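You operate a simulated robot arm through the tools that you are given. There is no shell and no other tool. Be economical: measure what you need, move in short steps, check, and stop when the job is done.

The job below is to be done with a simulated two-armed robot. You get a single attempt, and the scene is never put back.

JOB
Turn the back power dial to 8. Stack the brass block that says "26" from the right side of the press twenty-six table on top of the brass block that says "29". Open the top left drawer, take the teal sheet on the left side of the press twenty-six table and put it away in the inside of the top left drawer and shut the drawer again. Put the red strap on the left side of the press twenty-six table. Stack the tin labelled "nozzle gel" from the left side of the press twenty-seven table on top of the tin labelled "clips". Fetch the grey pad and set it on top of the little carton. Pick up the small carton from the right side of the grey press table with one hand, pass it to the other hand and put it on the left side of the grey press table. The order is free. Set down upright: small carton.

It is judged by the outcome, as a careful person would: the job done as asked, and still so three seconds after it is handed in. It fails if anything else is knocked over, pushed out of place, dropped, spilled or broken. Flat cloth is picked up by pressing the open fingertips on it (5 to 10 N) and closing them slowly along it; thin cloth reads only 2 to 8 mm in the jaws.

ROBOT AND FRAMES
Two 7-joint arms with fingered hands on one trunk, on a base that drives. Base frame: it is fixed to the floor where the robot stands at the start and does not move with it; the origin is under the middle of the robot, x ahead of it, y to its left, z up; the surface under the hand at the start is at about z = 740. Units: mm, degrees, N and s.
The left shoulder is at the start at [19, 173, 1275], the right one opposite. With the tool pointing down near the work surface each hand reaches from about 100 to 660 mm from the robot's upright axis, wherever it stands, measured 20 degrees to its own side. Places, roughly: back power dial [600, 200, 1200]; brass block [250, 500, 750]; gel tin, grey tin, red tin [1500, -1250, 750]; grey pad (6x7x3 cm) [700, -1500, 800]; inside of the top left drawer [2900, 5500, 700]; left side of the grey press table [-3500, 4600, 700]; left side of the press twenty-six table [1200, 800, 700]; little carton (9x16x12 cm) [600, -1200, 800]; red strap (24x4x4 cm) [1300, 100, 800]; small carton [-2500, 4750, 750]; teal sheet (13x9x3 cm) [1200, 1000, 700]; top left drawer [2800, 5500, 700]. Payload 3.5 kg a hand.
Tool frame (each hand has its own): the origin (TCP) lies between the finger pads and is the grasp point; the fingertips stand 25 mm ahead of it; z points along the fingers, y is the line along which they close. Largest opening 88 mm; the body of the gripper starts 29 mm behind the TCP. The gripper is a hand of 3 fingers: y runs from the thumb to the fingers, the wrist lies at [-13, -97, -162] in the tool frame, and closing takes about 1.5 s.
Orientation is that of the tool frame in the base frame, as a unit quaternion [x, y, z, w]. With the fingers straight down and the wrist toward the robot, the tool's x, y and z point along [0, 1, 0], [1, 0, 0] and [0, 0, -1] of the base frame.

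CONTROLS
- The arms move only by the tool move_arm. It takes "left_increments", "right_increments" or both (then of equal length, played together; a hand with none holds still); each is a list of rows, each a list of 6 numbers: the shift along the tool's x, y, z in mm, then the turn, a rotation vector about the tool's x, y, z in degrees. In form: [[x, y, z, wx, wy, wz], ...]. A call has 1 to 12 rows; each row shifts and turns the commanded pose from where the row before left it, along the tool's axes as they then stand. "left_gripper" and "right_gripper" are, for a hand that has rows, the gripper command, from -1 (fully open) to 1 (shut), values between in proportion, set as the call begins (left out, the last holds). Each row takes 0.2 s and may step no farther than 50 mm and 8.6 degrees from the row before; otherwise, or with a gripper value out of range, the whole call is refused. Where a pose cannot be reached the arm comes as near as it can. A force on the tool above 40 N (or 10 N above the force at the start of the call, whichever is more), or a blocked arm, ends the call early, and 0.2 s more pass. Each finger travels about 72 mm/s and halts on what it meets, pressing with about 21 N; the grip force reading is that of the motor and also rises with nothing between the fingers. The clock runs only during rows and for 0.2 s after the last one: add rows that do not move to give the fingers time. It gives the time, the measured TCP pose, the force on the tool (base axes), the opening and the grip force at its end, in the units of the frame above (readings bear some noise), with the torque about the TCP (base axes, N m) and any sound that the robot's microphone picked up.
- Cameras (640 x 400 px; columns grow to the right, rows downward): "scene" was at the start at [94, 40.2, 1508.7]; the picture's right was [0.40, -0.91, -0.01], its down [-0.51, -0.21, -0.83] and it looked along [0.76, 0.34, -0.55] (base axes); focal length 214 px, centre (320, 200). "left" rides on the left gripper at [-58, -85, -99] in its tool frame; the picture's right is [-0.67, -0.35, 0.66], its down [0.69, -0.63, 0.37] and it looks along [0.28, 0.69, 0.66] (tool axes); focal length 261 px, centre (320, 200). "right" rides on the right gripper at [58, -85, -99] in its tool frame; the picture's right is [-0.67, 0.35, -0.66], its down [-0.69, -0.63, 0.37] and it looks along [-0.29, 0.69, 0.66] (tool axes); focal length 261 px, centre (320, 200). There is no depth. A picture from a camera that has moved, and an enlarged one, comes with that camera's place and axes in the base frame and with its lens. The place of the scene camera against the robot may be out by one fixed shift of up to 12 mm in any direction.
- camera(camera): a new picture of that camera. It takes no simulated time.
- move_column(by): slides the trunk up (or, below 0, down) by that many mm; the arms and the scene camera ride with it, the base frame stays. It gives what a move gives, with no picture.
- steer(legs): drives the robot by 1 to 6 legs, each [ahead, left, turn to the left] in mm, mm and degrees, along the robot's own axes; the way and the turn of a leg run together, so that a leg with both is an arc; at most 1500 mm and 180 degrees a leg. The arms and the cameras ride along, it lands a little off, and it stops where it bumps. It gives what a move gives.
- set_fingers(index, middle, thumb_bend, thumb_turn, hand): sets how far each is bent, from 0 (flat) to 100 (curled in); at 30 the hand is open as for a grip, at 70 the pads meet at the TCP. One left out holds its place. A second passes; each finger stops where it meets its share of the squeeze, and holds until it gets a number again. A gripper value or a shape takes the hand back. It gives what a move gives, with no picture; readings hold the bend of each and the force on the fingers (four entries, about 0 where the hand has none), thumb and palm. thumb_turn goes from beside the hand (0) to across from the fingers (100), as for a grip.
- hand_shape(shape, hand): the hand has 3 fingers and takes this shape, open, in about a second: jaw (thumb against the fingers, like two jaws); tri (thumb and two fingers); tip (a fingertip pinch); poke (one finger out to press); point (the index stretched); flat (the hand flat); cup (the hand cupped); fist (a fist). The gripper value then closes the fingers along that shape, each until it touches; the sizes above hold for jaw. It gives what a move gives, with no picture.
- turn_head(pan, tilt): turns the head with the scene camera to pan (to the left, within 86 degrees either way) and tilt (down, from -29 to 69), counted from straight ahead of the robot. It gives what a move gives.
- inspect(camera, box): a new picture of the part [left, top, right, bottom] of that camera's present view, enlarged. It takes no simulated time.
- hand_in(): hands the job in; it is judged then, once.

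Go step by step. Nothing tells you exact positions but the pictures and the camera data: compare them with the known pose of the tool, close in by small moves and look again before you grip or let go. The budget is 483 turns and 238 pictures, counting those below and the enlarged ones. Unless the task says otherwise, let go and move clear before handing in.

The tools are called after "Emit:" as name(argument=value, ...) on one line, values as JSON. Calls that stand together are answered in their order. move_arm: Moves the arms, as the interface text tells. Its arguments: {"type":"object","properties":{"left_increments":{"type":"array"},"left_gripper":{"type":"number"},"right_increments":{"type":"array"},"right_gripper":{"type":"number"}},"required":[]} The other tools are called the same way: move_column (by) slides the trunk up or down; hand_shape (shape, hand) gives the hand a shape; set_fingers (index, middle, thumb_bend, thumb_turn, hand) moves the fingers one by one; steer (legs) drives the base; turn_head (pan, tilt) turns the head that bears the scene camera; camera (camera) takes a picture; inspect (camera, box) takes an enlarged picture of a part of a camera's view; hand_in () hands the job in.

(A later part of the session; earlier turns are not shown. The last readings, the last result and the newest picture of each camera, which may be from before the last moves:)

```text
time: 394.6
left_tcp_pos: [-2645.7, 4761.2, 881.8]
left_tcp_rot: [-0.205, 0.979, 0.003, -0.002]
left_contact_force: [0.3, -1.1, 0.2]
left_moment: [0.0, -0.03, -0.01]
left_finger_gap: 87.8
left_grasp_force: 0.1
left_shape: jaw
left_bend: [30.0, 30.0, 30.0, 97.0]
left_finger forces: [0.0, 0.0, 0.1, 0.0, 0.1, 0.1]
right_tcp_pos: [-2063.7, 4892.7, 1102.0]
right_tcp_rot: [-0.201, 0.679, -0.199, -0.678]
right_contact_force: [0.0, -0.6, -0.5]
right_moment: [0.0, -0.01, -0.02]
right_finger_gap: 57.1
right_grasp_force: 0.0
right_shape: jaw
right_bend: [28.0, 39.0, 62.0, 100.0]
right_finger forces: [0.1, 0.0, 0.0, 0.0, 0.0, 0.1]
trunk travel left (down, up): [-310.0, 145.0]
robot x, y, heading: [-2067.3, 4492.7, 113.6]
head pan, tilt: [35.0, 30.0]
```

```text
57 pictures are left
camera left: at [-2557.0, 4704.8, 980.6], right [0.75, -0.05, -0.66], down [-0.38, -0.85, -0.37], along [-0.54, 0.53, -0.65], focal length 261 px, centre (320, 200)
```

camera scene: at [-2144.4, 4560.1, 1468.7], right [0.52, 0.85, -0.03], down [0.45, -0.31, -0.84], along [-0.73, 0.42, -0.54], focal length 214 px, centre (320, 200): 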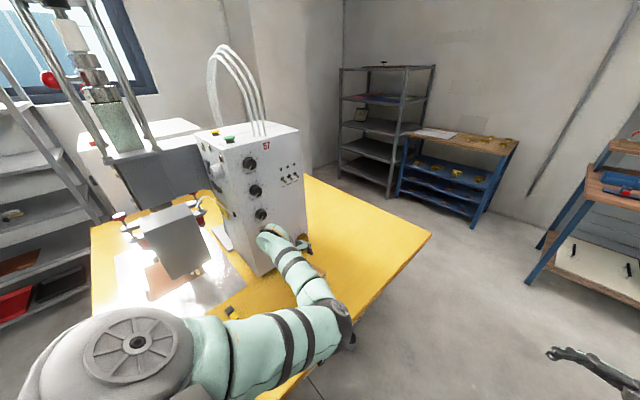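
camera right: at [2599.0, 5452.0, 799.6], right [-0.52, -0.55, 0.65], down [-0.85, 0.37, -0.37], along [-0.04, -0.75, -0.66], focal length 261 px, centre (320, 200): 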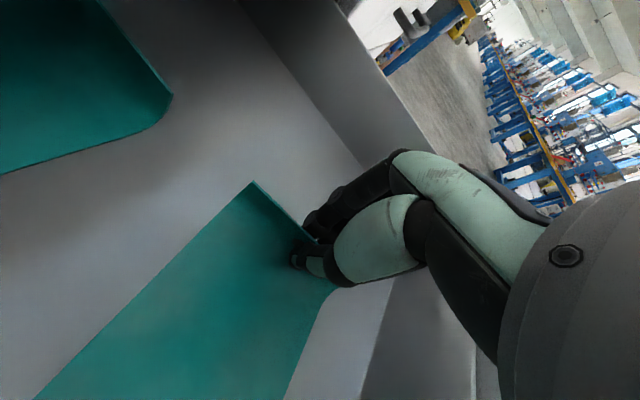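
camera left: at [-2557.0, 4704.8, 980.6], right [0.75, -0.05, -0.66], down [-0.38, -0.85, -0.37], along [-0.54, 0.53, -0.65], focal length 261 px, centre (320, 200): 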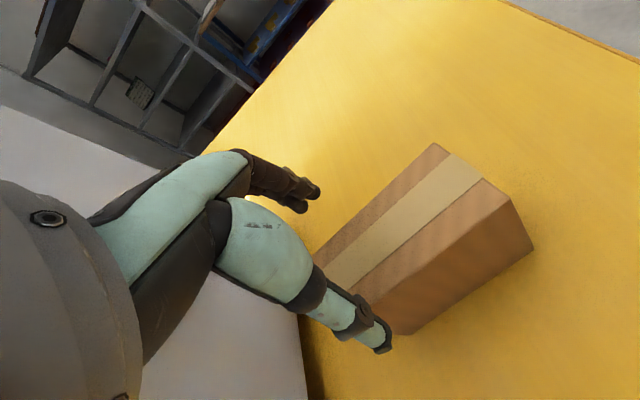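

Emit:
move_arm(left_increments=[[0, 0, 30, 0, 0, 0], [0, 0, 32, 0, 0, 0], [0, 0, 0, 0, 0, 0]])

Emit:
move_arm(left_increments=[[0, 0, 0, 0, 0, 0], [0, 0, 0, 0, 0, 0], [0, 0, 0, 0, 0, 0], [0, 0, 0, 0, 0, 0], [0, 0, 0, 0, 0, 0]], left_gripper=0.2)

Emit:
camera(camera="left")

```text
time: 395.4
left_tcp_pos: [-2646.6, 4760.4, 818.9]
left_tcp_rot: [-0.205, 0.979, 0.004, -0.001]
left_contact_force: [-0.1, 1.2, 1.6]
left_moment: [0.05, -0.01, 0.03]
left_finger_gap: 87.9
left_grasp_force: 0.1
left_shape: jaw
left_bend: [29.0, 30.0, 30.0, 97.0]
left_finger forces: [2.7, 0.1, 0.0, 0.1, 0.3, 0.0]
right_tcp_pos: [-2063.8, 4892.0, 1100.6]
right_tcp_rot: [-0.202, 0.679, -0.199, -0.678]
right_contact_force: [0.6, 0.6, 0.2]
right_moment: [-0.04, 0.02, 0.0]
right_finger_gap: 57.1
right_grasp_force: 0.1
right_shape: jaw
right_bend: [28.0, 39.0, 62.0, 100.0]
right_finger forces: [0.0, 0.0, 0.0, 0.0, 0.0, 0.1]
trunk travel left (down, up): [-310.0, 145.0]
robot x, y, heading: [-2062.7, 4490.7, 113.6]
head pan, tilt: [35.0, 30.0]
```

```text
time: 396.6
left_tcp_pos: [-2646.9, 4759.5, 818.9]
left_tcp_rot: [-0.205, 0.979, 0.004, -0.001]
left_contact_force: [0.0, 0.3, -0.1]
left_moment: [0.18, 0.11, 0.0]
left_finger_gap: 57.6
left_grasp_force: 21.1
left_shape: jaw
left_bend: [33.0, 43.0, 58.0, 99.0]
left_finger forces: [10.7, 11.4, 0.0, 0.0, 20.2, 0.1]
right_tcp_pos: [-2063.5, 4893.1, 1101.6]
right_tcp_rot: [-0.202, 0.679, -0.199, -0.678]
right_contact_force: [-1.4, 0.5, -0.6]
right_moment: [-0.02, -0.04, 0.0]
right_finger_gap: 57.1
right_grasp_force: 0.0
right_shape: jaw
right_bend: [28.0, 39.0, 62.0, 100.0]
right_finger forces: [0.1, 0.0, 0.1, 0.1, 0.0, 0.1]
trunk travel left (down, up): [-310.0, 145.0]
robot x, y, heading: [-2064.9, 4489.3, 113.6]
head pan, tilt: [35.0, 30.0]
```

```text
56 pictures are left
camera left: at [-2557.8, 4703.4, 917.1], right [0.75, -0.05, -0.66], down [-0.38, -0.85, -0.37], along [-0.54, 0.53, -0.66], focal length 261 px, centre (320, 200)
```

left: 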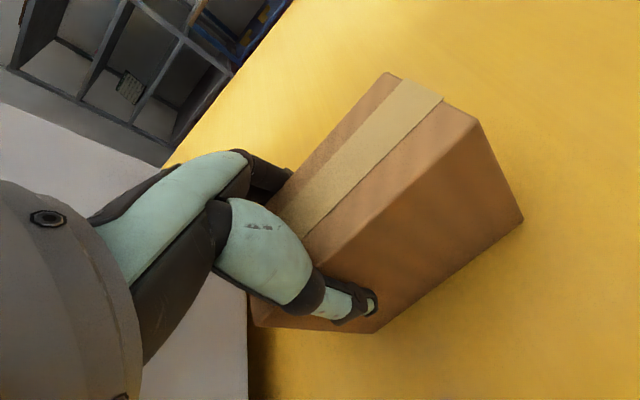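

Emit:
move_arm(left_increments=[[0, 0, -15, 0, 0, 0], [0, 0, -30, 0, 0, 0], [0, 0, -40, 0, 0, 0], [0, 0, -40, 0, 0, 0], [0, 0, -40, 0, 0, 0], [0, 0, -40, 0, 0, 0]], left_gripper=0.5)

Emit:
camera(camera="left")

```text
time: 398.0
left_tcp_pos: [-2647.8, 4762.0, 1023.2]
left_tcp_rot: [-0.205, 0.979, 0.003, -0.001]
left_contact_force: [-0.7, 0.1, -2.9]
left_moment: [-0.02, 0.08, 0.02]
left_finger_gap: 56.6
left_grasp_force: 20.5
left_shape: jaw
left_bend: [33.0, 43.0, 58.0, 99.0]
left_finger forces: [9.0, 11.0, 0.0, 0.1, 19.9, 0.0]
right_tcp_pos: [-2062.9, 4893.4, 1100.8]
right_tcp_rot: [-0.202, 0.679, -0.199, -0.677]
right_contact_force: [-0.9, -0.2, 0.5]
right_moment: [0.01, -0.01, 0.05]
right_finger_gap: 56.9
right_grasp_force: 0.0
right_shape: jaw
right_bend: [28.0, 39.0, 62.0, 100.0]
right_finger forces: [0.0, 0.1, 0.1, 0.0, 0.1, 0.0]
trunk travel left (down, up): [-310.0, 145.0]
robot x, y, heading: [-2064.7, 4491.4, 113.5]
head pan, tilt: [35.0, 30.0]
```

```text
55 pictures are left
camera left: at [-2558.9, 4706.1, 1122.1], right [0.75, -0.05, -0.66], down [-0.38, -0.85, -0.37], along [-0.54, 0.53, -0.66], focal length 261 px, centre (320, 200)
```

left: 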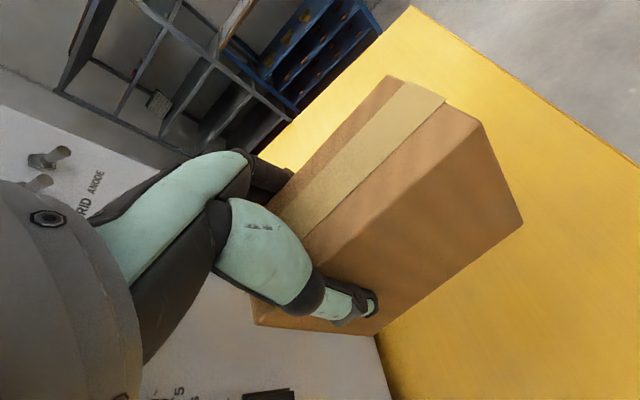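

Emit:
move_arm(left_increments=[[2, -14, -45, 0, 0, 0], [2, -14, -45, 0, 0, 0], [2, -14, -45, 0, 0, 0], [2, -14, -45, 0, 0, 0], [2, -14, -45, 0, 0, 0], [2, -14, -45, 0, 0, 0], [2, -14, -40, 0, 0, 0]])

Emit:
steer(legs=[[0, -350, 0]])

Emit:
turn_head(pan=20, tilt=10)

Emit:
camera(camera="scene")

```text
time: 399.6
left_tcp_pos: [-2613.5, 4661.6, 1334.8]
left_tcp_rot: [-0.205, 0.979, 0.004, -0.002]
left_contact_force: [0.1, -0.1, -3.4]
left_moment: [-0.05, 0.07, 0.0]
left_finger_gap: 56.8
left_grasp_force: 21.1
left_shape: jaw
left_bend: [33.0, 44.0, 58.0, 99.0]
left_finger forces: [9.0, 10.8, 0.0, 0.1, 19.7, 0.0]
right_tcp_pos: [-2063.9, 4891.3, 1100.9]
right_tcp_rot: [-0.202, 0.679, -0.199, -0.677]
right_contact_force: [0.3, -0.3, -0.5]
right_moment: [0.01, 0.04, -0.04]
right_finger_gap: 57.3
right_grasp_force: 0.1
right_shape: jaw
right_bend: [28.0, 39.0, 62.0, 100.0]
right_finger forces: [0.0, 0.1, 0.1, 0.1, 0.0, 0.0]
trunk travel left (down, up): [-310.0, 145.0]
robot x, y, heading: [-2064.9, 4493.5, 113.7]
head pan, tilt: [35.0, 30.0]
```

```text
time: 401.9
left_tcp_pos: [-2292.8, 4802.8, 1333.3]
left_tcp_rot: [-0.206, 0.979, 0.003, 0.0]
left_contact_force: [-0.2, -0.4, -3.6]
left_moment: [-0.05, 0.11, 0.0]
left_finger_gap: 56.8
left_grasp_force: 20.9
left_shape: jaw
left_bend: [33.0, 44.0, 58.0, 99.0]
left_finger forces: [8.9, 11.0, 0.1, 0.0, 19.7, 0.1]
right_tcp_pos: [-1743.9, 5034.1, 1101.6]
right_tcp_rot: [-0.202, 0.68, -0.199, -0.676]
right_contact_force: [-0.7, -0.5, -0.3]
right_moment: [-0.03, 0.01, 0.0]
right_finger_gap: 57.2
right_grasp_force: 0.0
right_shape: jaw
right_bend: [28.0, 39.0, 62.0, 100.0]
right_finger forces: [0.0, 0.0, 0.0, 0.1, 0.0, 0.1]
trunk travel left (down, up): [-310.0, 145.0]
robot x, y, heading: [-1741.3, 4631.1, 113.6]
head pan, tilt: [35.0, 30.0]
```

```text
time: 402.7
left_tcp_pos: [-2291.6, 4802.7, 1333.5]
left_tcp_rot: [-0.206, 0.979, 0.003, -0.001]
left_contact_force: [-0.1, 0.9, -3.4]
left_moment: [-0.04, 0.08, -0.02]
left_finger_gap: 56.8
left_grasp_force: 21.0
left_shape: jaw
left_bend: [33.0, 44.0, 58.0, 99.0]
left_finger forces: [8.9, 10.9, 0.1, 0.1, 19.8, 0.0]
right_tcp_pos: [-1743.2, 5034.1, 1100.1]
right_tcp_rot: [-0.202, 0.678, -0.2, -0.678]
right_contact_force: [-0.9, -0.1, -0.3]
right_moment: [-0.01, -0.01, -0.01]
right_finger_gap: 56.9
right_grasp_force: 0.1
right_shape: jaw
right_bend: [28.0, 39.0, 62.0, 100.0]
right_finger forces: [0.1, 0.0, 0.0, 0.1, 0.0, 0.0]
trunk travel left (down, up): [-310.0, 145.0]
robot x, y, heading: [-1745.6, 4633.8, 113.8]
head pan, tilt: [20.0, 10.0]
```

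```text
54 pictures are left
camera scene: at [-1809.2, 4724.0, 1500.0], right [0.72, 0.69, -0.02], down [0.14, -0.18, -0.97], along [-0.68, 0.7, -0.23], focal length 214 px, centre (320, 200)
```

scene: 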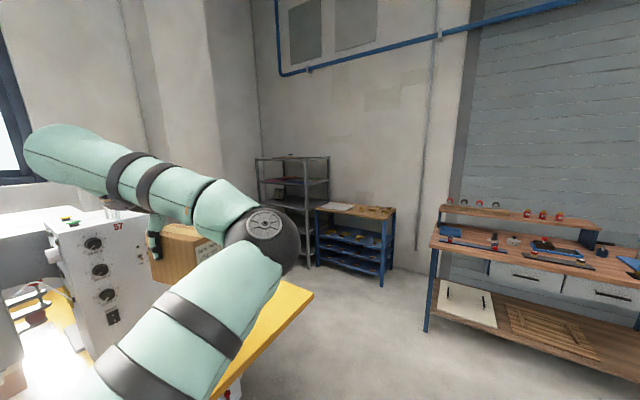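

Emit:
move_arm(left_increments=[[0, -20, -25, 0, 0, 0], [0, -20, -25, 0, 0, 0], [0, -20, -25, 0, 0, 0], [0, -20, -25, 0, 0, 0]])

Emit:
camera(camera="scene")

```text
time: 403.7
left_tcp_pos: [-2257.7, 4728.6, 1431.4]
left_tcp_rot: [-0.207, 0.978, 0.004, -0.001]
left_contact_force: [0.7, 0.2, -4.2]
left_moment: [-0.05, 0.06, 0.03]
left_finger_gap: 56.6
left_grasp_force: 21.0
left_shape: jaw
left_bend: [33.0, 44.0, 58.0, 99.0]
left_finger forces: [8.8, 10.8, 0.0, 0.0, 19.5, 0.1]
right_tcp_pos: [-1740.9, 5033.2, 1102.2]
right_tcp_rot: [-0.203, 0.678, -0.199, -0.677]
right_contact_force: [0.7, -0.3, 0.1]
right_moment: [0.0, -0.02, -0.01]
right_finger_gap: 57.2
right_grasp_force: 0.0
right_shape: jaw
right_bend: [28.0, 39.0, 62.0, 100.0]
right_finger forces: [0.0, 0.1, 0.0, 0.0, 0.0, 0.1]
trunk travel left (down, up): [-310.0, 145.0]
robot x, y, heading: [-1740.3, 4635.3, 113.7]
head pan, tilt: [20.0, 10.0]
```

```text
53 pictures are left
camera scene: at [-1808.7, 4722.2, 1500.3], right [0.72, 0.69, -0.02], down [0.14, -0.18, -0.97], along [-0.68, 0.7, -0.23], focal length 214 px, centre (320, 200)
```

scene: 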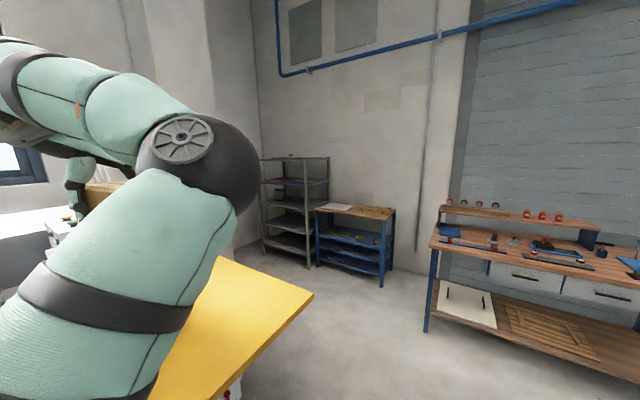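

Emit:
move_arm(left_increments=[[0, 20, 25, 0, 0, 0], [0, 20, 25, 0, 0, 0], [0, 20, 25, 0, 0, 0], [0, 20, 25, 0, 0, 0], [0, 0, 0, 0, 8, 0], [0, 0, 0, 0, 8, 0], [0, 0, 0, 0, 8, 0], [0, 0, 0, 0, 8, 0], [0, 0, 0, 0, 8, 0]])

Emit:
camera(camera="scene")

```text
time: 405.7
left_tcp_pos: [-2291.4, 4803.9, 1332.4]
left_tcp_rot: [-0.195, 0.919, -0.067, -0.337]
left_contact_force: [0.2, 0.1, -2.8]
left_moment: [0.01, 0.02, -0.04]
left_finger_gap: 56.0
left_grasp_force: 21.1
left_shape: jaw
left_bend: [33.0, 44.0, 58.0, 98.0]
left_finger forces: [9.1, 10.8, 0.1, 0.1, 19.6, 0.0]
right_tcp_pos: [-1742.2, 5034.5, 1100.4]
right_tcp_rot: [-0.202, 0.679, -0.2, -0.677]
right_contact_force: [0.7, -0.4, 0.0]
right_moment: [-0.01, 0.0, -0.01]
right_finger_gap: 57.1
right_grasp_force: 0.0
right_shape: jaw
right_bend: [28.0, 39.0, 62.0, 100.0]
right_finger forces: [0.1, 0.0, 0.0, 0.0, 0.0, 0.0]
trunk travel left (down, up): [-310.0, 145.0]
robot x, y, heading: [-1738.5, 4636.8, 113.7]
head pan, tilt: [20.0, 10.0]
```

```text
52 pictures are left
camera scene: at [-1809.9, 4724.1, 1500.1], right [0.72, 0.69, -0.02], down [0.14, -0.18, -0.97], along [-0.68, 0.7, -0.23], focal length 214 px, centre (320, 200)
```

scene: 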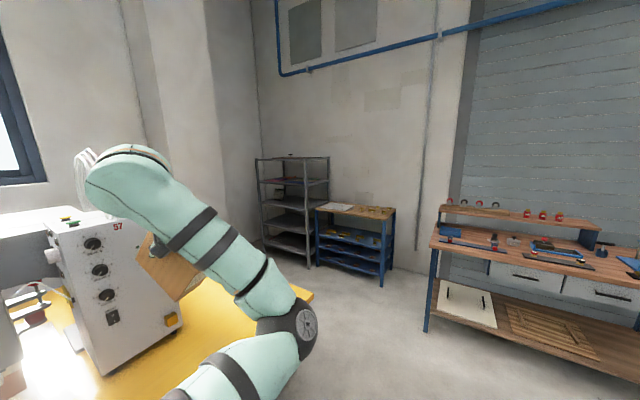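

Emit:
move_arm(left_increments=[[0, 0, 0, 0, -8, 0], [0, 0, 0, 0, -8, 0], [0, 0, 0, 0, -8, 0], [0, 0, 0, 0, -8, 0], [0, 0, 0, 0, -8, 0], [0, 35, 15, 0, 0, 0], [0, 40, 15, 0, 0, 0], [0, 40, 15, 0, 0, 0], [0, 40, 15, 0, 0, 0], [0, 40, 15, 0, 0, 0], [0, 40, 15, 0, 0, 0], [0, 40, 15, 0, 0, 0]])

Emit:
move_arm(left_increments=[[-20, 30, 0, 0, 0, 0], [-25, 30, 0, 0, 0, 0], [-25, 30, 0, 0, 0, 0], [-30, 20, 0, 0, 0, 0], [-30, 10, 0, 0, 0, 0], [-30, 0, 0, 0, 0, 0]])

Emit:
camera(camera="scene")

```text
time: 408.3
left_tcp_pos: [-2406.5, 5057.9, 1226.3]
left_tcp_rot: [-0.207, 0.978, 0.003, -0.002]
left_contact_force: [0.4, -0.6, -3.9]
left_moment: [-0.04, 0.04, 0.0]
left_finger_gap: 56.1
left_grasp_force: 21.1
left_shape: jaw
left_bend: [33.0, 44.0, 58.0, 99.0]
left_finger forces: [8.9, 10.9, 0.0, 0.1, 19.7, 0.0]
right_tcp_pos: [-1743.9, 5034.9, 1100.6]
right_tcp_rot: [-0.201, 0.68, -0.2, -0.676]
right_contact_force: [-0.3, 0.4, -1.1]
right_moment: [-0.01, 0.05, 0.03]
right_finger_gap: 56.8
right_grasp_force: 0.0
right_shape: jaw
right_bend: [28.0, 39.0, 62.0, 100.0]
right_finger forces: [0.1, 0.0, 0.0, 0.0, 0.0, 0.0]
trunk travel left (down, up): [-310.0, 145.0]
robot x, y, heading: [-1738.2, 4632.5, 113.7]
head pan, tilt: [20.0, 10.0]
```

```text
time: 409.7
left_tcp_pos: [-2272.8, 5183.7, 1216.8]
left_tcp_rot: [-0.207, 0.978, 0.002, -0.002]
left_contact_force: [-0.2, 0.6, -2.8]
left_moment: [-0.01, 0.05, -0.01]
left_finger_gap: 55.6
left_grasp_force: 20.8
left_shape: jaw
left_bend: [33.0, 44.0, 58.0, 99.0]
left_finger forces: [9.0, 10.8, 0.0, 0.0, 19.8, 0.1]
left hand out of reach, approached as far as the arm can: row 2, 3, 4, 5
right_tcp_pos: [-1741.0, 5035.7, 1100.5]
right_tcp_rot: [-0.202, 0.679, -0.201, -0.676]
right_contact_force: [0.0, 0.1, 0.8]
right_moment: [0.0, 0.0, -0.03]
right_finger_gap: 56.9
right_grasp_force: 0.1
right_shape: jaw
right_bend: [28.0, 39.0, 62.0, 100.0]
right_finger forces: [0.0, 0.0, 0.0, 0.0, 0.0, 0.1]
trunk travel left (down, up): [-310.0, 145.0]
robot x, y, heading: [-1743.5, 4631.6, 113.6]
head pan, tilt: [20.0, 10.0]
```

```text
51 pictures are left
camera scene: at [-1808.6, 4724.6, 1500.1], right [0.72, 0.69, -0.02], down [0.14, -0.18, -0.97], along [-0.68, 0.7, -0.23], focal length 214 px, centre (320, 200)
```

scene: 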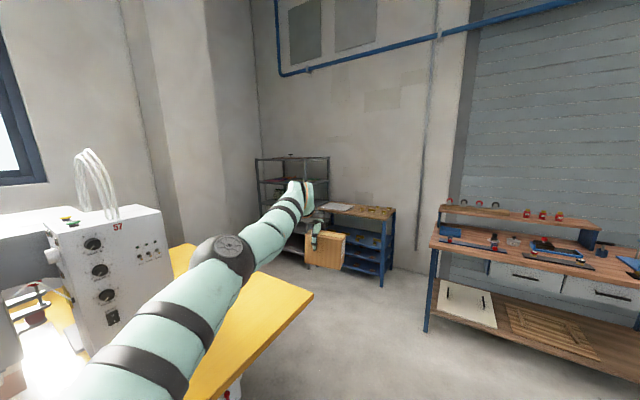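

Emit:
move_arm(right_increments=[[0, 0, 0, -4.7, 0, 0], [0, 0, 0, -4.7, 0, 0], [7.7, 40, 10, 0, 0, 0], [7.7, 40, 10, 0, 0, 0], [7.7, 40, 10, 0, 0, 0], [7.7, 40, 20, 0, 0, 0], [7.7, 40, 20, 0, 0, 0], [7.7, 40, 25, 0, 0, 0], [7.7, 35, 30, 0, 0, 0], [7.7, 35, 30, 0, 0, 0], [7.7, 20, 40, 0, 0, 0], [7.7, 20, 40, 0, 0, 0]], right_gripper=-1)

Emit:
camera(camera="scene")

Emit:
camera(camera="right")

```text
time: 412.3
left_tcp_pos: [-2276.8, 5183.1, 1216.4]
left_tcp_rot: [-0.206, 0.979, 0.002, -0.002]
left_contact_force: [-0.3, 0.1, -3.9]
left_moment: [-0.04, 0.05, 0.03]
left_finger_gap: 55.9
left_grasp_force: 21.3
left_shape: jaw
left_bend: [33.0, 44.0, 58.0, 99.0]
left_finger forces: [9.0, 10.8, 0.1, 0.0, 19.8, 0.0]
right_tcp_pos: [-2086.8, 5257.3, 1176.2]
right_tcp_rot: [-0.147, 0.694, -0.144, -0.689]
right_contact_force: [-0.2, 0.6, -0.1]
right_moment: [-0.01, 0.03, 0.01]
right_finger_gap: 87.8
right_grasp_force: 0.1
right_shape: jaw
right_bend: [30.0, 30.0, 30.0, 98.0]
right_finger forces: [0.1, 0.1, 0.1, 0.0, 0.1, 0.0]
right hand out of reach, approached as far as the arm can: row 12
trunk travel left (down, up): [-310.0, 145.0]
robot x, y, heading: [-1740.6, 4633.9, 113.5]
head pan, tilt: [20.0, 10.0]
```

```text
50 pictures are left
camera scene: at [-1812.2, 4723.2, 1500.0], right [0.72, 0.69, -0.02], down [0.14, -0.18, -0.97], along [-0.68, 0.7, -0.23], focal length 214 px, centre (320, 200)
```

scene: 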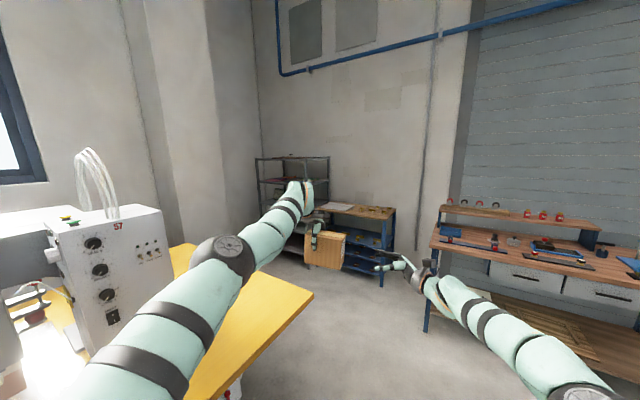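

```text
49 pictures are left
camera right: at [-1962.9, 5218.8, 1234.7], right [0.46, 0.59, -0.66], down [-0.08, -0.72, -0.69], along [-0.88, 0.37, -0.29], focal length 261 px, centre (320, 200)
```

right: 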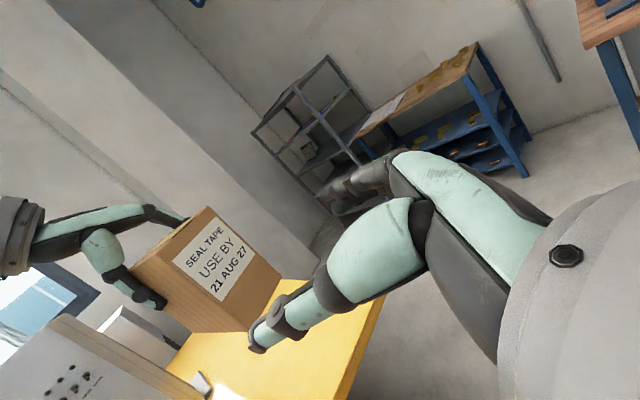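

Emit:
move_arm(left_increments=[[0, -20, 0, 0, 0, 0], [0, -20, 0, 0, 0, 0], [0, -20, 0, 0, 0, 0], [0, 0, 0, 0, 0, 0]], right_increments=[[0, -17, 30, 0, 0, 0], [0, -17, 30, 0, 0, 0], [0, -17, 30, 0, 0, 0], [0, 0, 0, 0, 0, 0]])

Emit:
camera(camera="right")

```text
time: 413.3
left_tcp_pos: [-2275.3, 5180.4, 1222.1]
left_tcp_rot: [-0.206, 0.979, 0.003, -0.001]
left_contact_force: [0.3, 0.0, -2.9]
left_moment: [-0.04, 0.09, 0.02]
left_finger_gap: 55.7
left_grasp_force: 20.5
left_shape: jaw
left_bend: [33.0, 44.0, 58.0, 99.0]
left_finger forces: [8.9, 10.8, 0.1, 0.1, 19.8, 0.0]
left hand out of reach, approached as far as the arm can: row 1, 2, 3
right_tcp_pos: [-2148.0, 5175.5, 1176.1]
right_tcp_rot: [-0.145, 0.693, -0.144, -0.691]
right_contact_force: [0.0, -0.2, -0.2]
right_moment: [-0.03, -0.03, -0.02]
right_finger_gap: 87.7
right_grasp_force: 0.1
right_shape: jaw
right_bend: [30.0, 30.0, 30.0, 98.0]
right_finger forces: [0.1, 0.1, 0.0, 0.1, 0.1, 0.1]
trunk travel left (down, up): [-310.0, 145.0]
robot x, y, heading: [-1739.1, 4631.3, 113.7]
head pan, tilt: [20.0, 10.0]
```

```text
48 pictures are left
camera right: at [-2023.7, 5136.9, 1235.2], right [0.46, 0.58, -0.67], down [-0.08, -0.72, -0.69], along [-0.88, 0.37, -0.29], focal length 261 px, centre (320, 200)
```

right: 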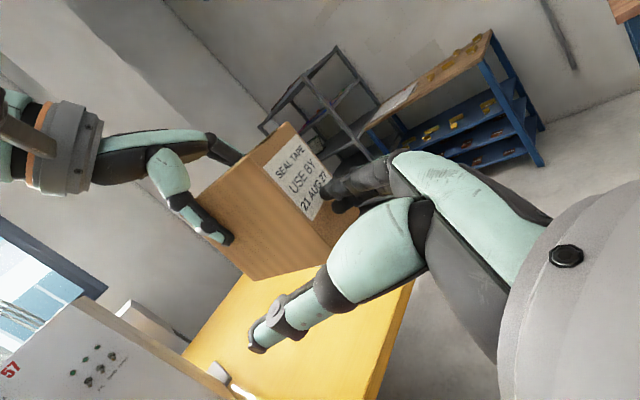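

Emit:
move_arm(left_increments=[[0, -30, 0, 0, 0, 0], [0, -30, 0, 0, 0, 0], [0, 0, 0, 0, 0, 0]])

```text
time: 414.1
left_tcp_pos: [-2278.3, 5176.8, 1237.6]
left_tcp_rot: [-0.206, 0.978, 0.002, -0.002]
left_contact_force: [-0.1, -0.7, -3.5]
left_moment: [-0.01, 0.12, 0.06]
left_finger_gap: 55.8
left_grasp_force: 21.1
left_shape: jaw
left_bend: [33.0, 44.0, 58.0, 99.0]
left_finger forces: [9.0, 10.8, 0.0, 0.0, 19.8, 0.0]
left hand out of reach, approached as far as the arm can: row 1, 2
right_tcp_pos: [-2148.7, 5176.5, 1177.8]
right_tcp_rot: [-0.146, 0.693, -0.144, -0.691]
right_contact_force: [-1.1, -0.1, 0.3]
right_moment: [0.03, 0.0, 0.02]
right_finger_gap: 87.7
right_grasp_force: 0.2
right_shape: jaw
right_bend: [30.0, 30.0, 30.0, 98.0]
right_finger forces: [0.0, 0.0, 0.0, 0.0, 0.1, 0.0]
trunk travel left (down, up): [-310.0, 145.0]
robot x, y, heading: [-1741.7, 4632.6, 113.7]
head pan, tilt: [20.0, 10.0]
```

Emit:
move_arm(right_increments=[[10, 26, 0, 0, 0, 0], [9, 26, 0, 0, 0, 0], [0, 0, 20, 0, 0, 0], [0, 0, 0, 0, 0, 0]])

Emit:
camera(camera="right")

```text
time: 415.1
left_tcp_pos: [-2279.0, 5177.4, 1236.7]
left_tcp_rot: [-0.207, 0.978, 0.003, -0.001]
left_contact_force: [-3.4, -0.7, -1.9]
left_moment: [-0.03, 0.12, 0.07]
left_finger_gap: 56.2
left_grasp_force: 20.7
left_shape: jaw
left_bend: [33.0, 44.0, 58.0, 99.0]
left_finger forces: [9.5, 10.5, 0.1, 0.0, 19.8, 0.1]
right_tcp_pos: [-2167.4, 5188.5, 1192.7]
right_tcp_rot: [-0.146, 0.693, -0.144, -0.691]
right_contact_force: [3.0, 1.0, -1.5]
right_moment: [-0.01, -0.07, -0.2]
right_finger_gap: 87.8
right_grasp_force: 0.0
right_shape: jaw
right_bend: [30.0, 30.0, 30.0, 98.0]
right_finger forces: [0.1, 3.7, 0.1, 0.0, 0.0, 0.0]
right hand out of reach, approached as far as the arm can: row 1, 2, 3
trunk travel left (down, up): [-310.0, 145.0]
robot x, y, heading: [-1742.1, 4632.1, 113.7]
head pan, tilt: [20.0, 10.0]
```

```text
47 pictures are left
camera right: at [-2042.8, 5149.1, 1251.2], right [0.46, 0.58, -0.67], down [-0.08, -0.72, -0.69], along [-0.88, 0.37, -0.29], focal length 261 px, centre (320, 200)
```

right: 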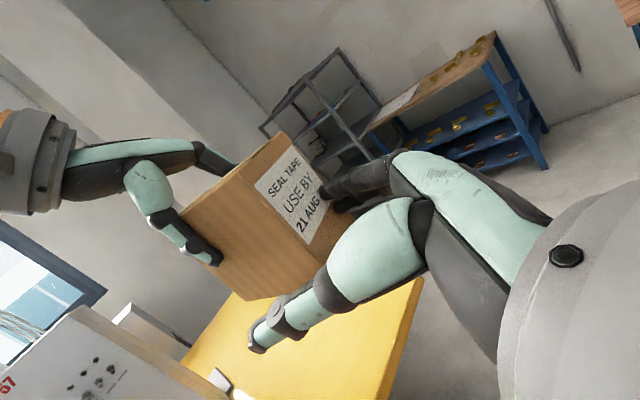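

Emit:
move_arm(left_increments=[[0, 0, 0, 0, 0, 0], [20, -25, 0, 0, 0, 0], [20, -25, 0, 0, 0, 0], [20, -25, 0, 0, 0, 0], [10, -25, 0, 0, 0, 0], [0, 0, 0, 0, 0, 0]], right_increments=[[0, -10, -35, 0, 0, 0], [0, -25, -10, 0, 0, 0], [0, -25, 0, 0, 0, 0], [0, -25, 0, 0, 0, 0], [0, -15, 0, 0, 0, 0], [0, 0, 0, 0, 0, 0]])

```text
time: 416.5
left_tcp_pos: [-2347.9, 5124.2, 1256.8]
left_tcp_rot: [-0.206, 0.979, 0.002, -0.001]
left_contact_force: [-0.7, 0.3, -2.8]
left_moment: [-0.04, 0.1, 0.03]
left_finger_gap: 55.9
left_grasp_force: 20.9
left_shape: jaw
left_bend: [33.0, 44.0, 58.0, 99.0]
left_finger forces: [9.0, 10.8, 0.1, 0.0, 19.8, 0.0]
left hand out of reach, approached as far as the arm can: row 2, 3, 4, 5
right_tcp_pos: [-2086.9, 5117.4, 1192.0]
right_tcp_rot: [-0.146, 0.693, -0.144, -0.691]
right_contact_force: [0.7, -0.2, -0.1]
right_moment: [-0.01, 0.01, 0.0]
right_finger_gap: 87.7
right_grasp_force: 0.0
right_shape: jaw
right_bend: [30.0, 30.0, 30.0, 98.0]
right_finger forces: [0.0, 0.0, 0.0, 0.1, 0.0, 0.0]
trunk travel left (down, up): [-310.0, 145.0]
robot x, y, heading: [-1741.1, 4630.3, 113.6]
head pan, tilt: [20.0, 10.0]
```

Emit:
move_arm(left_increments=[[0, -30, 0, 0, 0, 0], [0, -30, 0, 0, 0, 0], [0, -30, 0, 0, 0, 0], [0, 0, 0, 0, 0, 0]])

```text
time: 417.5
left_tcp_pos: [-2360.4, 5103.8, 1282.0]
left_tcp_rot: [-0.206, 0.978, 0.002, -0.001]
left_contact_force: [-0.5, 0.3, -3.5]
left_moment: [-0.04, 0.08, -0.02]
left_finger_gap: 55.8
left_grasp_force: 21.2
left_shape: jaw
left_bend: [33.0, 44.0, 58.0, 99.0]
left_finger forces: [9.1, 10.8, 0.0, 0.0, 19.8, 0.1]
left hand out of reach, approached as far as the arm can: row 1, 2, 3
right_tcp_pos: [-2087.2, 5116.3, 1190.9]
right_tcp_rot: [-0.146, 0.694, -0.143, -0.691]
right_contact_force: [0.1, 1.2, -1.1]
right_moment: [0.03, 0.0, -0.01]
right_finger_gap: 87.8
right_grasp_force: 0.0
right_shape: jaw
right_bend: [30.0, 30.0, 30.0, 98.0]
right_finger forces: [0.0, 0.0, 0.1, 0.1, 0.0, 0.0]
trunk travel left (down, up): [-310.0, 145.0]
robot x, y, heading: [-1743.0, 4631.6, 113.6]
head pan, tilt: [20.0, 10.0]
```

Emit:
move_arm(left_increments=[[0, -30, -20, 0, 0, 0], [0, -30, -20, 0, 0, 0], [0, -30, -20, 0, 0, 0], [0, 0, 0, 0, 0, 0]])

Emit:
camera(camera="scene")

```text
time: 418.5
left_tcp_pos: [-2358.2, 5061.3, 1364.1]
left_tcp_rot: [-0.206, 0.978, 0.002, -0.001]
left_contact_force: [-0.1, 0.4, -4.2]
left_moment: [-0.02, 0.08, 0.04]
left_finger_gap: 56.0
left_grasp_force: 21.1
left_shape: jaw
left_bend: [33.0, 44.0, 58.0, 99.0]
left_finger forces: [9.1, 10.9, 0.0, 0.1, 19.9, 0.1]
left hand out of reach, approached as far as the arm can: row 1, 2, 3
right_tcp_pos: [-2086.8, 5116.4, 1191.7]
right_tcp_rot: [-0.146, 0.693, -0.143, -0.691]
right_contact_force: [0.1, -0.6, 0.0]
right_moment: [0.0, -0.01, -0.03]
right_finger_gap: 87.7
right_grasp_force: 0.0
right_shape: jaw
right_bend: [30.0, 30.0, 30.0, 98.0]
right_finger forces: [0.1, 0.0, 0.0, 0.0, 0.1, 0.1]
trunk travel left (down, up): [-310.0, 145.0]
robot x, y, heading: [-1744.2, 4630.4, 113.5]
head pan, tilt: [20.0, 10.0]
```

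```text
46 pictures are left
camera scene: at [-1810.1, 4724.4, 1500.0], right [0.72, 0.69, -0.02], down [0.14, -0.18, -0.97], along [-0.68, 0.7, -0.23], focal length 214 px, centre (320, 200)
```

scene: 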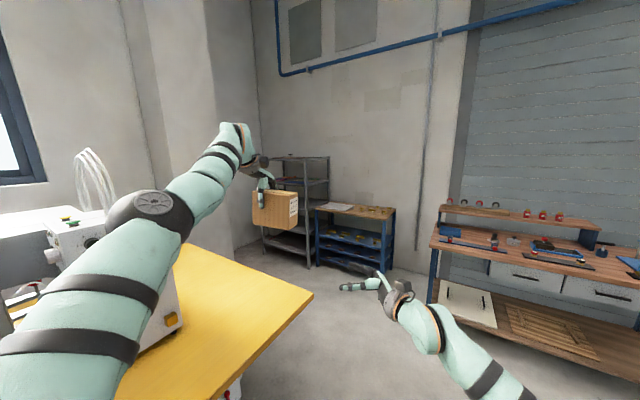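

Emit:
move_arm(left_increments=[[-32, -14, 20, 0, 0, 0], [-32, -14, 20, 0, 0, 0], [-32, -14, 20, 0, 0, 0], [-32, -14, 20, 0, 0, 0], [-32, -14, 20, 0, 0, 0], [0, 0, 0, 0, 0, 0]])

```text
time: 419.9
left_tcp_pos: [-2250.2, 5160.4, 1319.8]
left_tcp_rot: [-0.206, 0.979, 0.002, 0.0]
left_contact_force: [-0.1, 0.0, -2.9]
left_moment: [-0.03, 0.04, -0.02]
left_finger_gap: 55.8
left_grasp_force: 20.8
left_shape: jaw
left_bend: [33.0, 44.0, 58.0, 99.0]
left_finger forces: [9.1, 10.7, 0.0, 0.0, 19.7, 0.0]
left hand out of reach, approached as far as the arm can: row 1, 2, 3, 4, 5
right_tcp_pos: [-2086.2, 5115.0, 1191.5]
right_tcp_rot: [-0.147, 0.693, -0.143, -0.691]
right_contact_force: [-0.6, 0.2, 0.7]
right_moment: [-0.02, 0.01, -0.02]
right_finger_gap: 87.8
right_grasp_force: 0.0
right_shape: jaw
right_bend: [30.0, 30.0, 30.0, 98.0]
right_finger forces: [0.1, 0.0, 0.1, 0.1, 0.0, 0.0]
trunk travel left (down, up): [-310.0, 145.0]
robot x, y, heading: [-1740.3, 4628.4, 113.4]
head pan, tilt: [20.0, 10.0]
```

Emit:
move_arm(right_increments=[[22, 27, 0, 0, 0, 0], [22, 27, 0, 0, 0, 0], [22, 27, 5, 0, 0, 0], [22, 27, 10, 0, 0, 0], [0, 0, 0, 0, 0, 0]])

Emit:
camera(camera="right")

```text
time: 421.1
left_tcp_pos: [-2250.6, 5160.2, 1320.8]
left_tcp_rot: [-0.206, 0.979, 0.001, -0.001]
left_contact_force: [0.0, 0.9, -3.1]
left_moment: [-0.03, 0.08, 0.03]
left_finger_gap: 55.8
left_grasp_force: 20.7
left_shape: jaw
left_bend: [33.0, 44.0, 58.0, 99.0]
left_finger forces: [9.1, 10.7, 0.0, 0.1, 19.6, 0.1]
right_tcp_pos: [-2143.3, 5206.8, 1280.6]
right_tcp_rot: [-0.146, 0.693, -0.144, -0.691]
right_contact_force: [-0.1, 0.0, 0.3]
right_moment: [-0.01, -0.03, 0.02]
right_finger_gap: 87.7
right_grasp_force: 0.0
right_shape: jaw
right_bend: [30.0, 30.0, 30.0, 98.0]
right_finger forces: [0.1, 0.0, 0.0, 0.0, 0.1, 0.1]
trunk travel left (down, up): [-310.0, 145.0]
robot x, y, heading: [-1739.1, 4632.0, 113.6]
head pan, tilt: [20.0, 10.0]
```

```text
45 pictures are left
camera right: at [-2018.8, 5167.3, 1338.4], right [0.46, 0.58, -0.67], down [-0.08, -0.72, -0.69], along [-0.88, 0.37, -0.28], focal length 261 px, centre (320, 200)
```

right: 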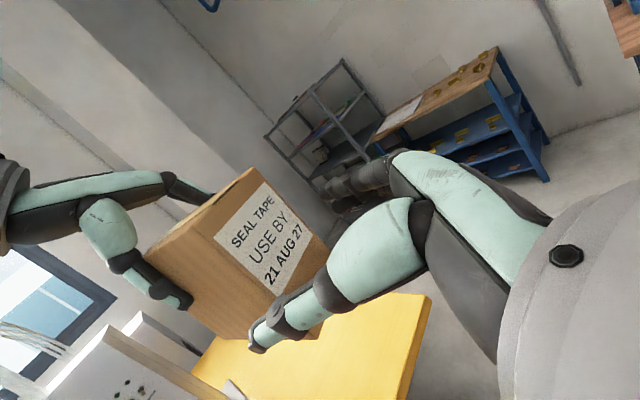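

Emit:
inspect(camera="right", box=[130, 140, 370, 360])

```text
1.82 times, centred on (250, 250) of right
camera zoom: at [-2018.8, 5167.3, 1338.4], right [0.46, 0.58, -0.67], down [-0.08, -0.72, -0.69], along [-0.88, 0.37, -0.28], focal length 474 px, centre (447, 109)
```

zoom: 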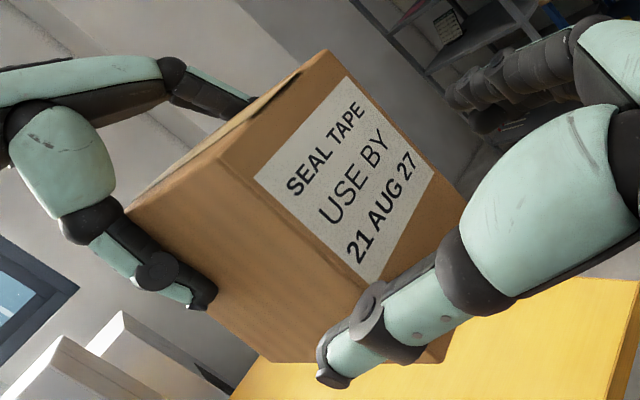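

Emit:
move_arm(right_increments=[[3, -3, 20, 0, 0, 0], [3, -2, 20, 0, 0, 0], [0, 0, 20, 0, 0, 0], [0, 0, 0, 0, 0, 0]])

Emit:
camera(camera="right")

```text
time: 422.1
left_tcp_pos: [-2250.9, 5159.8, 1319.8]
left_tcp_rot: [-0.206, 0.978, 0.001, -0.001]
left_contact_force: [-1.3, -1.2, -2.7]
left_moment: [-0.03, 0.11, -0.03]
left_finger_gap: 55.8
left_grasp_force: 20.7
left_shape: jaw
left_bend: [33.0, 44.0, 58.0, 99.0]
left_finger forces: [8.5, 11.0, 0.0, 0.0, 20.1, 0.0]
right_tcp_pos: [-2176.5, 5184.4, 1286.0]
right_tcp_rot: [-0.144, 0.693, -0.144, -0.691]
right_contact_force: [-0.3, 0.8, -0.2]
right_moment: [0.0, 0.02, 0.0]
right_finger_gap: 87.9
right_grasp_force: 0.0
right_shape: jaw
right_bend: [30.0, 30.0, 30.0, 98.0]
right_finger forces: [1.0, 0.1, 0.0, 0.1, 0.0, 0.0]
right hand out of reach, approached as far as the arm can: row 3
trunk travel left (down, up): [-310.0, 145.0]
robot x, y, heading: [-1739.1, 4630.9, 113.8]
head pan, tilt: [20.0, 10.0]
```

```text
43 pictures are left
camera right: at [-2051.7, 5146.0, 1344.3], right [0.46, 0.58, -0.67], down [-0.08, -0.72, -0.69], along [-0.88, 0.37, -0.29], focal length 261 px, centre (320, 200)
```

right: 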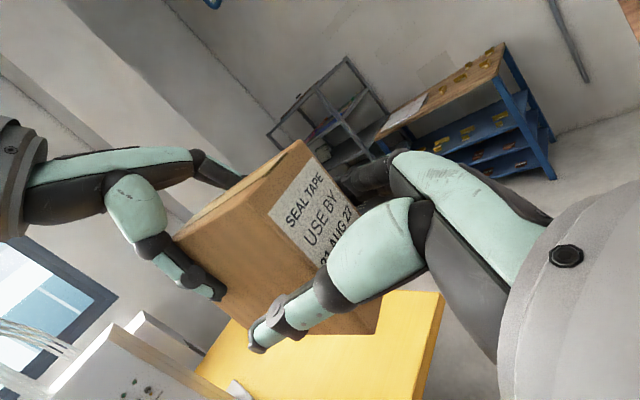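

Emit:
move_arm(right_increments=[[0, 0, 0, 0, 0, 0], [0, 0, 0, 0, 0, 0], [0, 0, 0, 0, 0, 0], [0, 0, 0, 0, 0, 0], [0, 0, 0, 0, 0, 0], [0, 0, 0, 0, 0, 0]], right_gripper=0.5)

Emit:
camera(camera="right")

```text
time: 423.5
left_tcp_pos: [-2249.9, 5160.7, 1318.9]
left_tcp_rot: [-0.206, 0.979, 0.002, -0.002]
left_contact_force: [2.0, -0.9, -2.3]
left_moment: [-0.01, 0.01, -0.09]
left_finger_gap: 55.2
left_grasp_force: 20.9
left_shape: jaw
left_bend: [34.0, 44.0, 58.0, 100.0]
left_finger forces: [8.2, 10.4, 0.0, 0.0, 19.8, 0.0]
right_tcp_pos: [-2174.6, 5184.3, 1286.4]
right_tcp_rot: [-0.146, 0.693, -0.142, -0.692]
right_contact_force: [-1.0, 0.9, -0.1]
right_moment: [-0.03, -0.04, -0.05]
right_finger_gap: 52.1
right_grasp_force: 21.2
right_shape: jaw
right_bend: [28.0, 38.0, 68.0, 100.0]
right_finger forces: [12.9, 7.0, 0.0, 0.0, 18.4, 0.0]
trunk travel left (down, up): [-310.0, 145.0]
robot x, y, heading: [-1741.3, 4632.9, 113.7]
head pan, tilt: [20.0, 10.0]
```

```text
42 pictures are left
camera right: at [-2051.5, 5145.8, 1344.5], right [0.46, 0.58, -0.67], down [-0.08, -0.72, -0.69], along [-0.88, 0.37, -0.29], focal length 261 px, centre (320, 200)
```

right: 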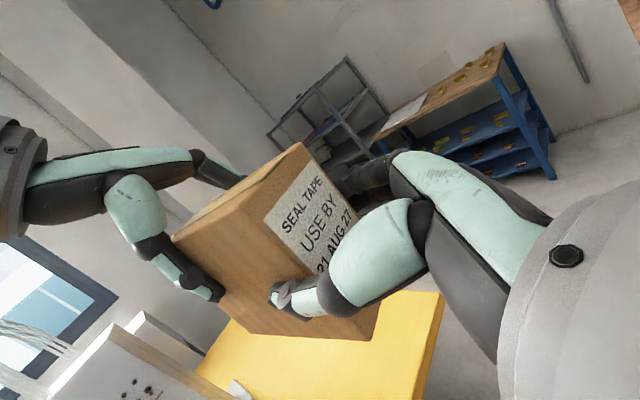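

Both hands hold the carton in mid-air, so I'm releasing the left hand and lifting it clear.

Emit:
move_arm(left_increments=[[0, 0, 0, 0, 0, 0], [0, 0, 0, 0, 0, 0], [0, 0, 0, 0, 0, 0], [0, 0, 0, 0, 0, 0], [0, 0, -25, 0, 0, 0], [0, 0, -40, 0, 0, 0], [10, 0, -40, 0, 0, 0], [30, 0, -20, 0, 0, 0], [40, 0, 0, 0, 0, 0], [40, 0, 0, 0, 0, 0]], left_gripper=-1)

Emit:
camera(camera="scene")

```text
time: 425.7
left_tcp_pos: [-2319.3, 5070.5, 1402.3]
left_tcp_rot: [-0.206, 0.978, 0.005, -0.001]
left_contact_force: [-1.3, -0.6, -0.4]
left_moment: [-0.01, -0.02, 0.02]
left_finger_gap: 87.7
left_grasp_force: 0.0
left_shape: jaw
left_bend: [30.0, 30.0, 30.0, 98.0]
left_finger forces: [0.1, 0.1, 0.1, 0.0, 0.0, 0.0]
left hand out of reach, approached as far as the arm can: row 5, 6, 7, 8, 9, 10
right_tcp_pos: [-2176.5, 5185.5, 1286.5]
right_tcp_rot: [-0.145, 0.693, -0.144, -0.691]
right_contact_force: [-0.5, 0.5, -0.4]
right_moment: [0.07, -0.2, 0.0]
right_finger_gap: 52.8
right_grasp_force: 20.6
right_shape: jaw
right_bend: [28.0, 38.0, 68.0, 100.0]
right_finger forces: [13.1, 8.5, 0.0, 0.1, 21.7, 0.1]
trunk travel left (down, up): [-310.0, 145.0]
robot x, y, heading: [-1742.3, 4631.2, 113.9]
head pan, tilt: [20.0, 10.0]
```

```text
41 pictures are left
camera scene: at [-1810.9, 4724.3, 1500.0], right [0.72, 0.69, -0.02], down [0.14, -0.18, -0.97], along [-0.68, 0.7, -0.23], focal length 214 px, centre (320, 200)
```

scene: 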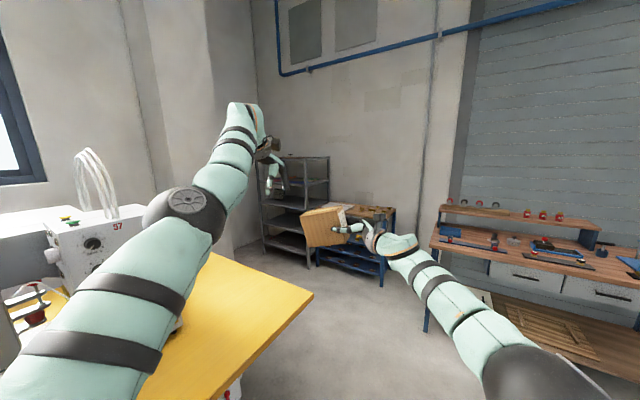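

Emit:
move_arm(left_increments=[[0, -40, 0, 0, 0, 0], [0, -40, 0, 0, 0, 0], [0, -40, 0, 0, 0, 0], [0, -40, 0, 0, 0, 0], [0, -40, 0, 0, 0, 0], [0, 0, 0, 0, 0, 0]], right_increments=[[0, -40, -20, 0, 0, 0], [0, -40, -20, 0, 0, 0], [0, -40, -20, 0, 0, 0], [0, -40, 0, 0, 0, 0], [0, -40, 0, 0, 0, 0], [0, -40, 0, 0, 0, 0]])

Emit:
steer(legs=[[-900, 0, 0], [0, 0, -14], [0, 1040, 0], [0, 1000, 0]])

Emit:
turn_head(pan=0, tilt=25)

Emit:
camera(camera="scene")

```text
time: 427.1
left_tcp_pos: [-2239.4, 4884.1, 1401.4]
left_tcp_rot: [-0.206, 0.978, 0.002, 0.0]
left_contact_force: [0.6, 0.0, 0.7]
left_moment: [0.01, 0.02, 0.0]
left_finger_gap: 87.9
left_grasp_force: 0.1
left_shape: jaw
left_bend: [30.0, 30.0, 30.0, 98.0]
left_finger forces: [0.0, 0.0, 0.1, 0.0, 0.1, 0.0]
right_tcp_pos: [-2176.2, 5185.5, 1285.3]
right_tcp_rot: [-0.145, 0.693, -0.144, -0.691]
right_contact_force: [0.4, -0.2, -0.5]
right_moment: [0.06, -0.2, -0.01]
right_finger_gap: 52.2
right_grasp_force: 21.6
right_shape: jaw
right_bend: [28.0, 38.0, 68.0, 100.0]
right_finger forces: [13.2, 8.5, 0.0, 0.0, 21.8, 0.1]
right hand out of reach, approached as far as the arm can: row 1, 2, 3, 4, 5, 6
trunk travel left (down, up): [-310.0, 145.0]
robot x, y, heading: [-1742.1, 4631.8, 113.6]
head pan, tilt: [20.0, 10.0]
```

```text
time: 442.4
left_tcp_pos: [-3823.7, 3810.8, 1402.3]
left_tcp_rot: [-0.105, 0.994, 0.003, -0.001]
left_contact_force: [0.6, 0.0, 0.1]
left_moment: [0.0, 0.02, 0.02]
left_finger_gap: 87.9
left_grasp_force: 0.1
left_shape: jaw
left_bend: [30.0, 30.0, 30.0, 98.0]
left_finger forces: [0.1, 0.0, 0.0, 0.1, 0.0, 0.1]
right_tcp_pos: [-3701.0, 4092.6, 1286.0]
right_tcp_rot: [-0.075, 0.705, -0.072, -0.702]
right_contact_force: [1.2, -0.3, -0.6]
right_moment: [0.02, -0.2, -0.03]
right_finger_gap: 52.3
right_grasp_force: 21.1
right_shape: jaw
right_bend: [28.0, 38.0, 68.0, 100.0]
right_finger forces: [13.0, 8.4, 0.0, 0.0, 21.6, 0.0]
trunk travel left (down, up): [-310.0, 145.0]
robot x, y, heading: [-3390.2, 3463.9, 102.0]
head pan, tilt: [20.0, 10.0]
```

```text
time: 443.2
left_tcp_pos: [-3826.3, 3809.9, 1402.9]
left_tcp_rot: [-0.106, 0.994, 0.004, -0.001]
left_contact_force: [0.1, 0.1, 0.3]
left_moment: [-0.01, -0.01, -0.01]
left_finger_gap: 87.8
left_grasp_force: 0.1
left_shape: jaw
left_bend: [30.0, 30.0, 30.0, 98.0]
left_finger forces: [0.1, 0.0, 0.0, 0.1, 0.1, 0.1]
right_tcp_pos: [-3701.8, 4092.6, 1287.5]
right_tcp_rot: [-0.074, 0.705, -0.071, -0.701]
right_contact_force: [-0.1, -0.2, -0.1]
right_moment: [0.02, -0.19, 0.01]
right_finger_gap: 52.3
right_grasp_force: 20.9
right_shape: jaw
right_bend: [28.0, 38.0, 68.0, 100.0]
right_finger forces: [13.0, 8.4, 0.1, 0.1, 21.6, 0.0]
trunk travel left (down, up): [-310.0, 145.0]
robot x, y, heading: [-3390.1, 3460.5, 101.7]
head pan, tilt: [0.0, 25.0]
```

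```text
40 pictures are left
camera scene: at [-3407.6, 3577.7, 1475.5], right [0.98, 0.21, 0.0], down [0.1, -0.46, -0.88], along [-0.18, 0.86, -0.47], focal length 214 px, centre (320, 200)
```

scene: 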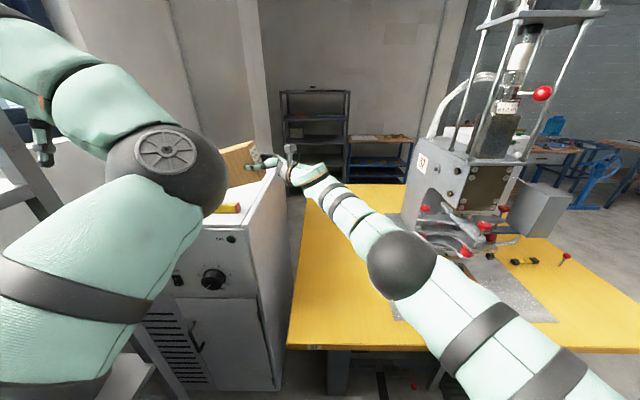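

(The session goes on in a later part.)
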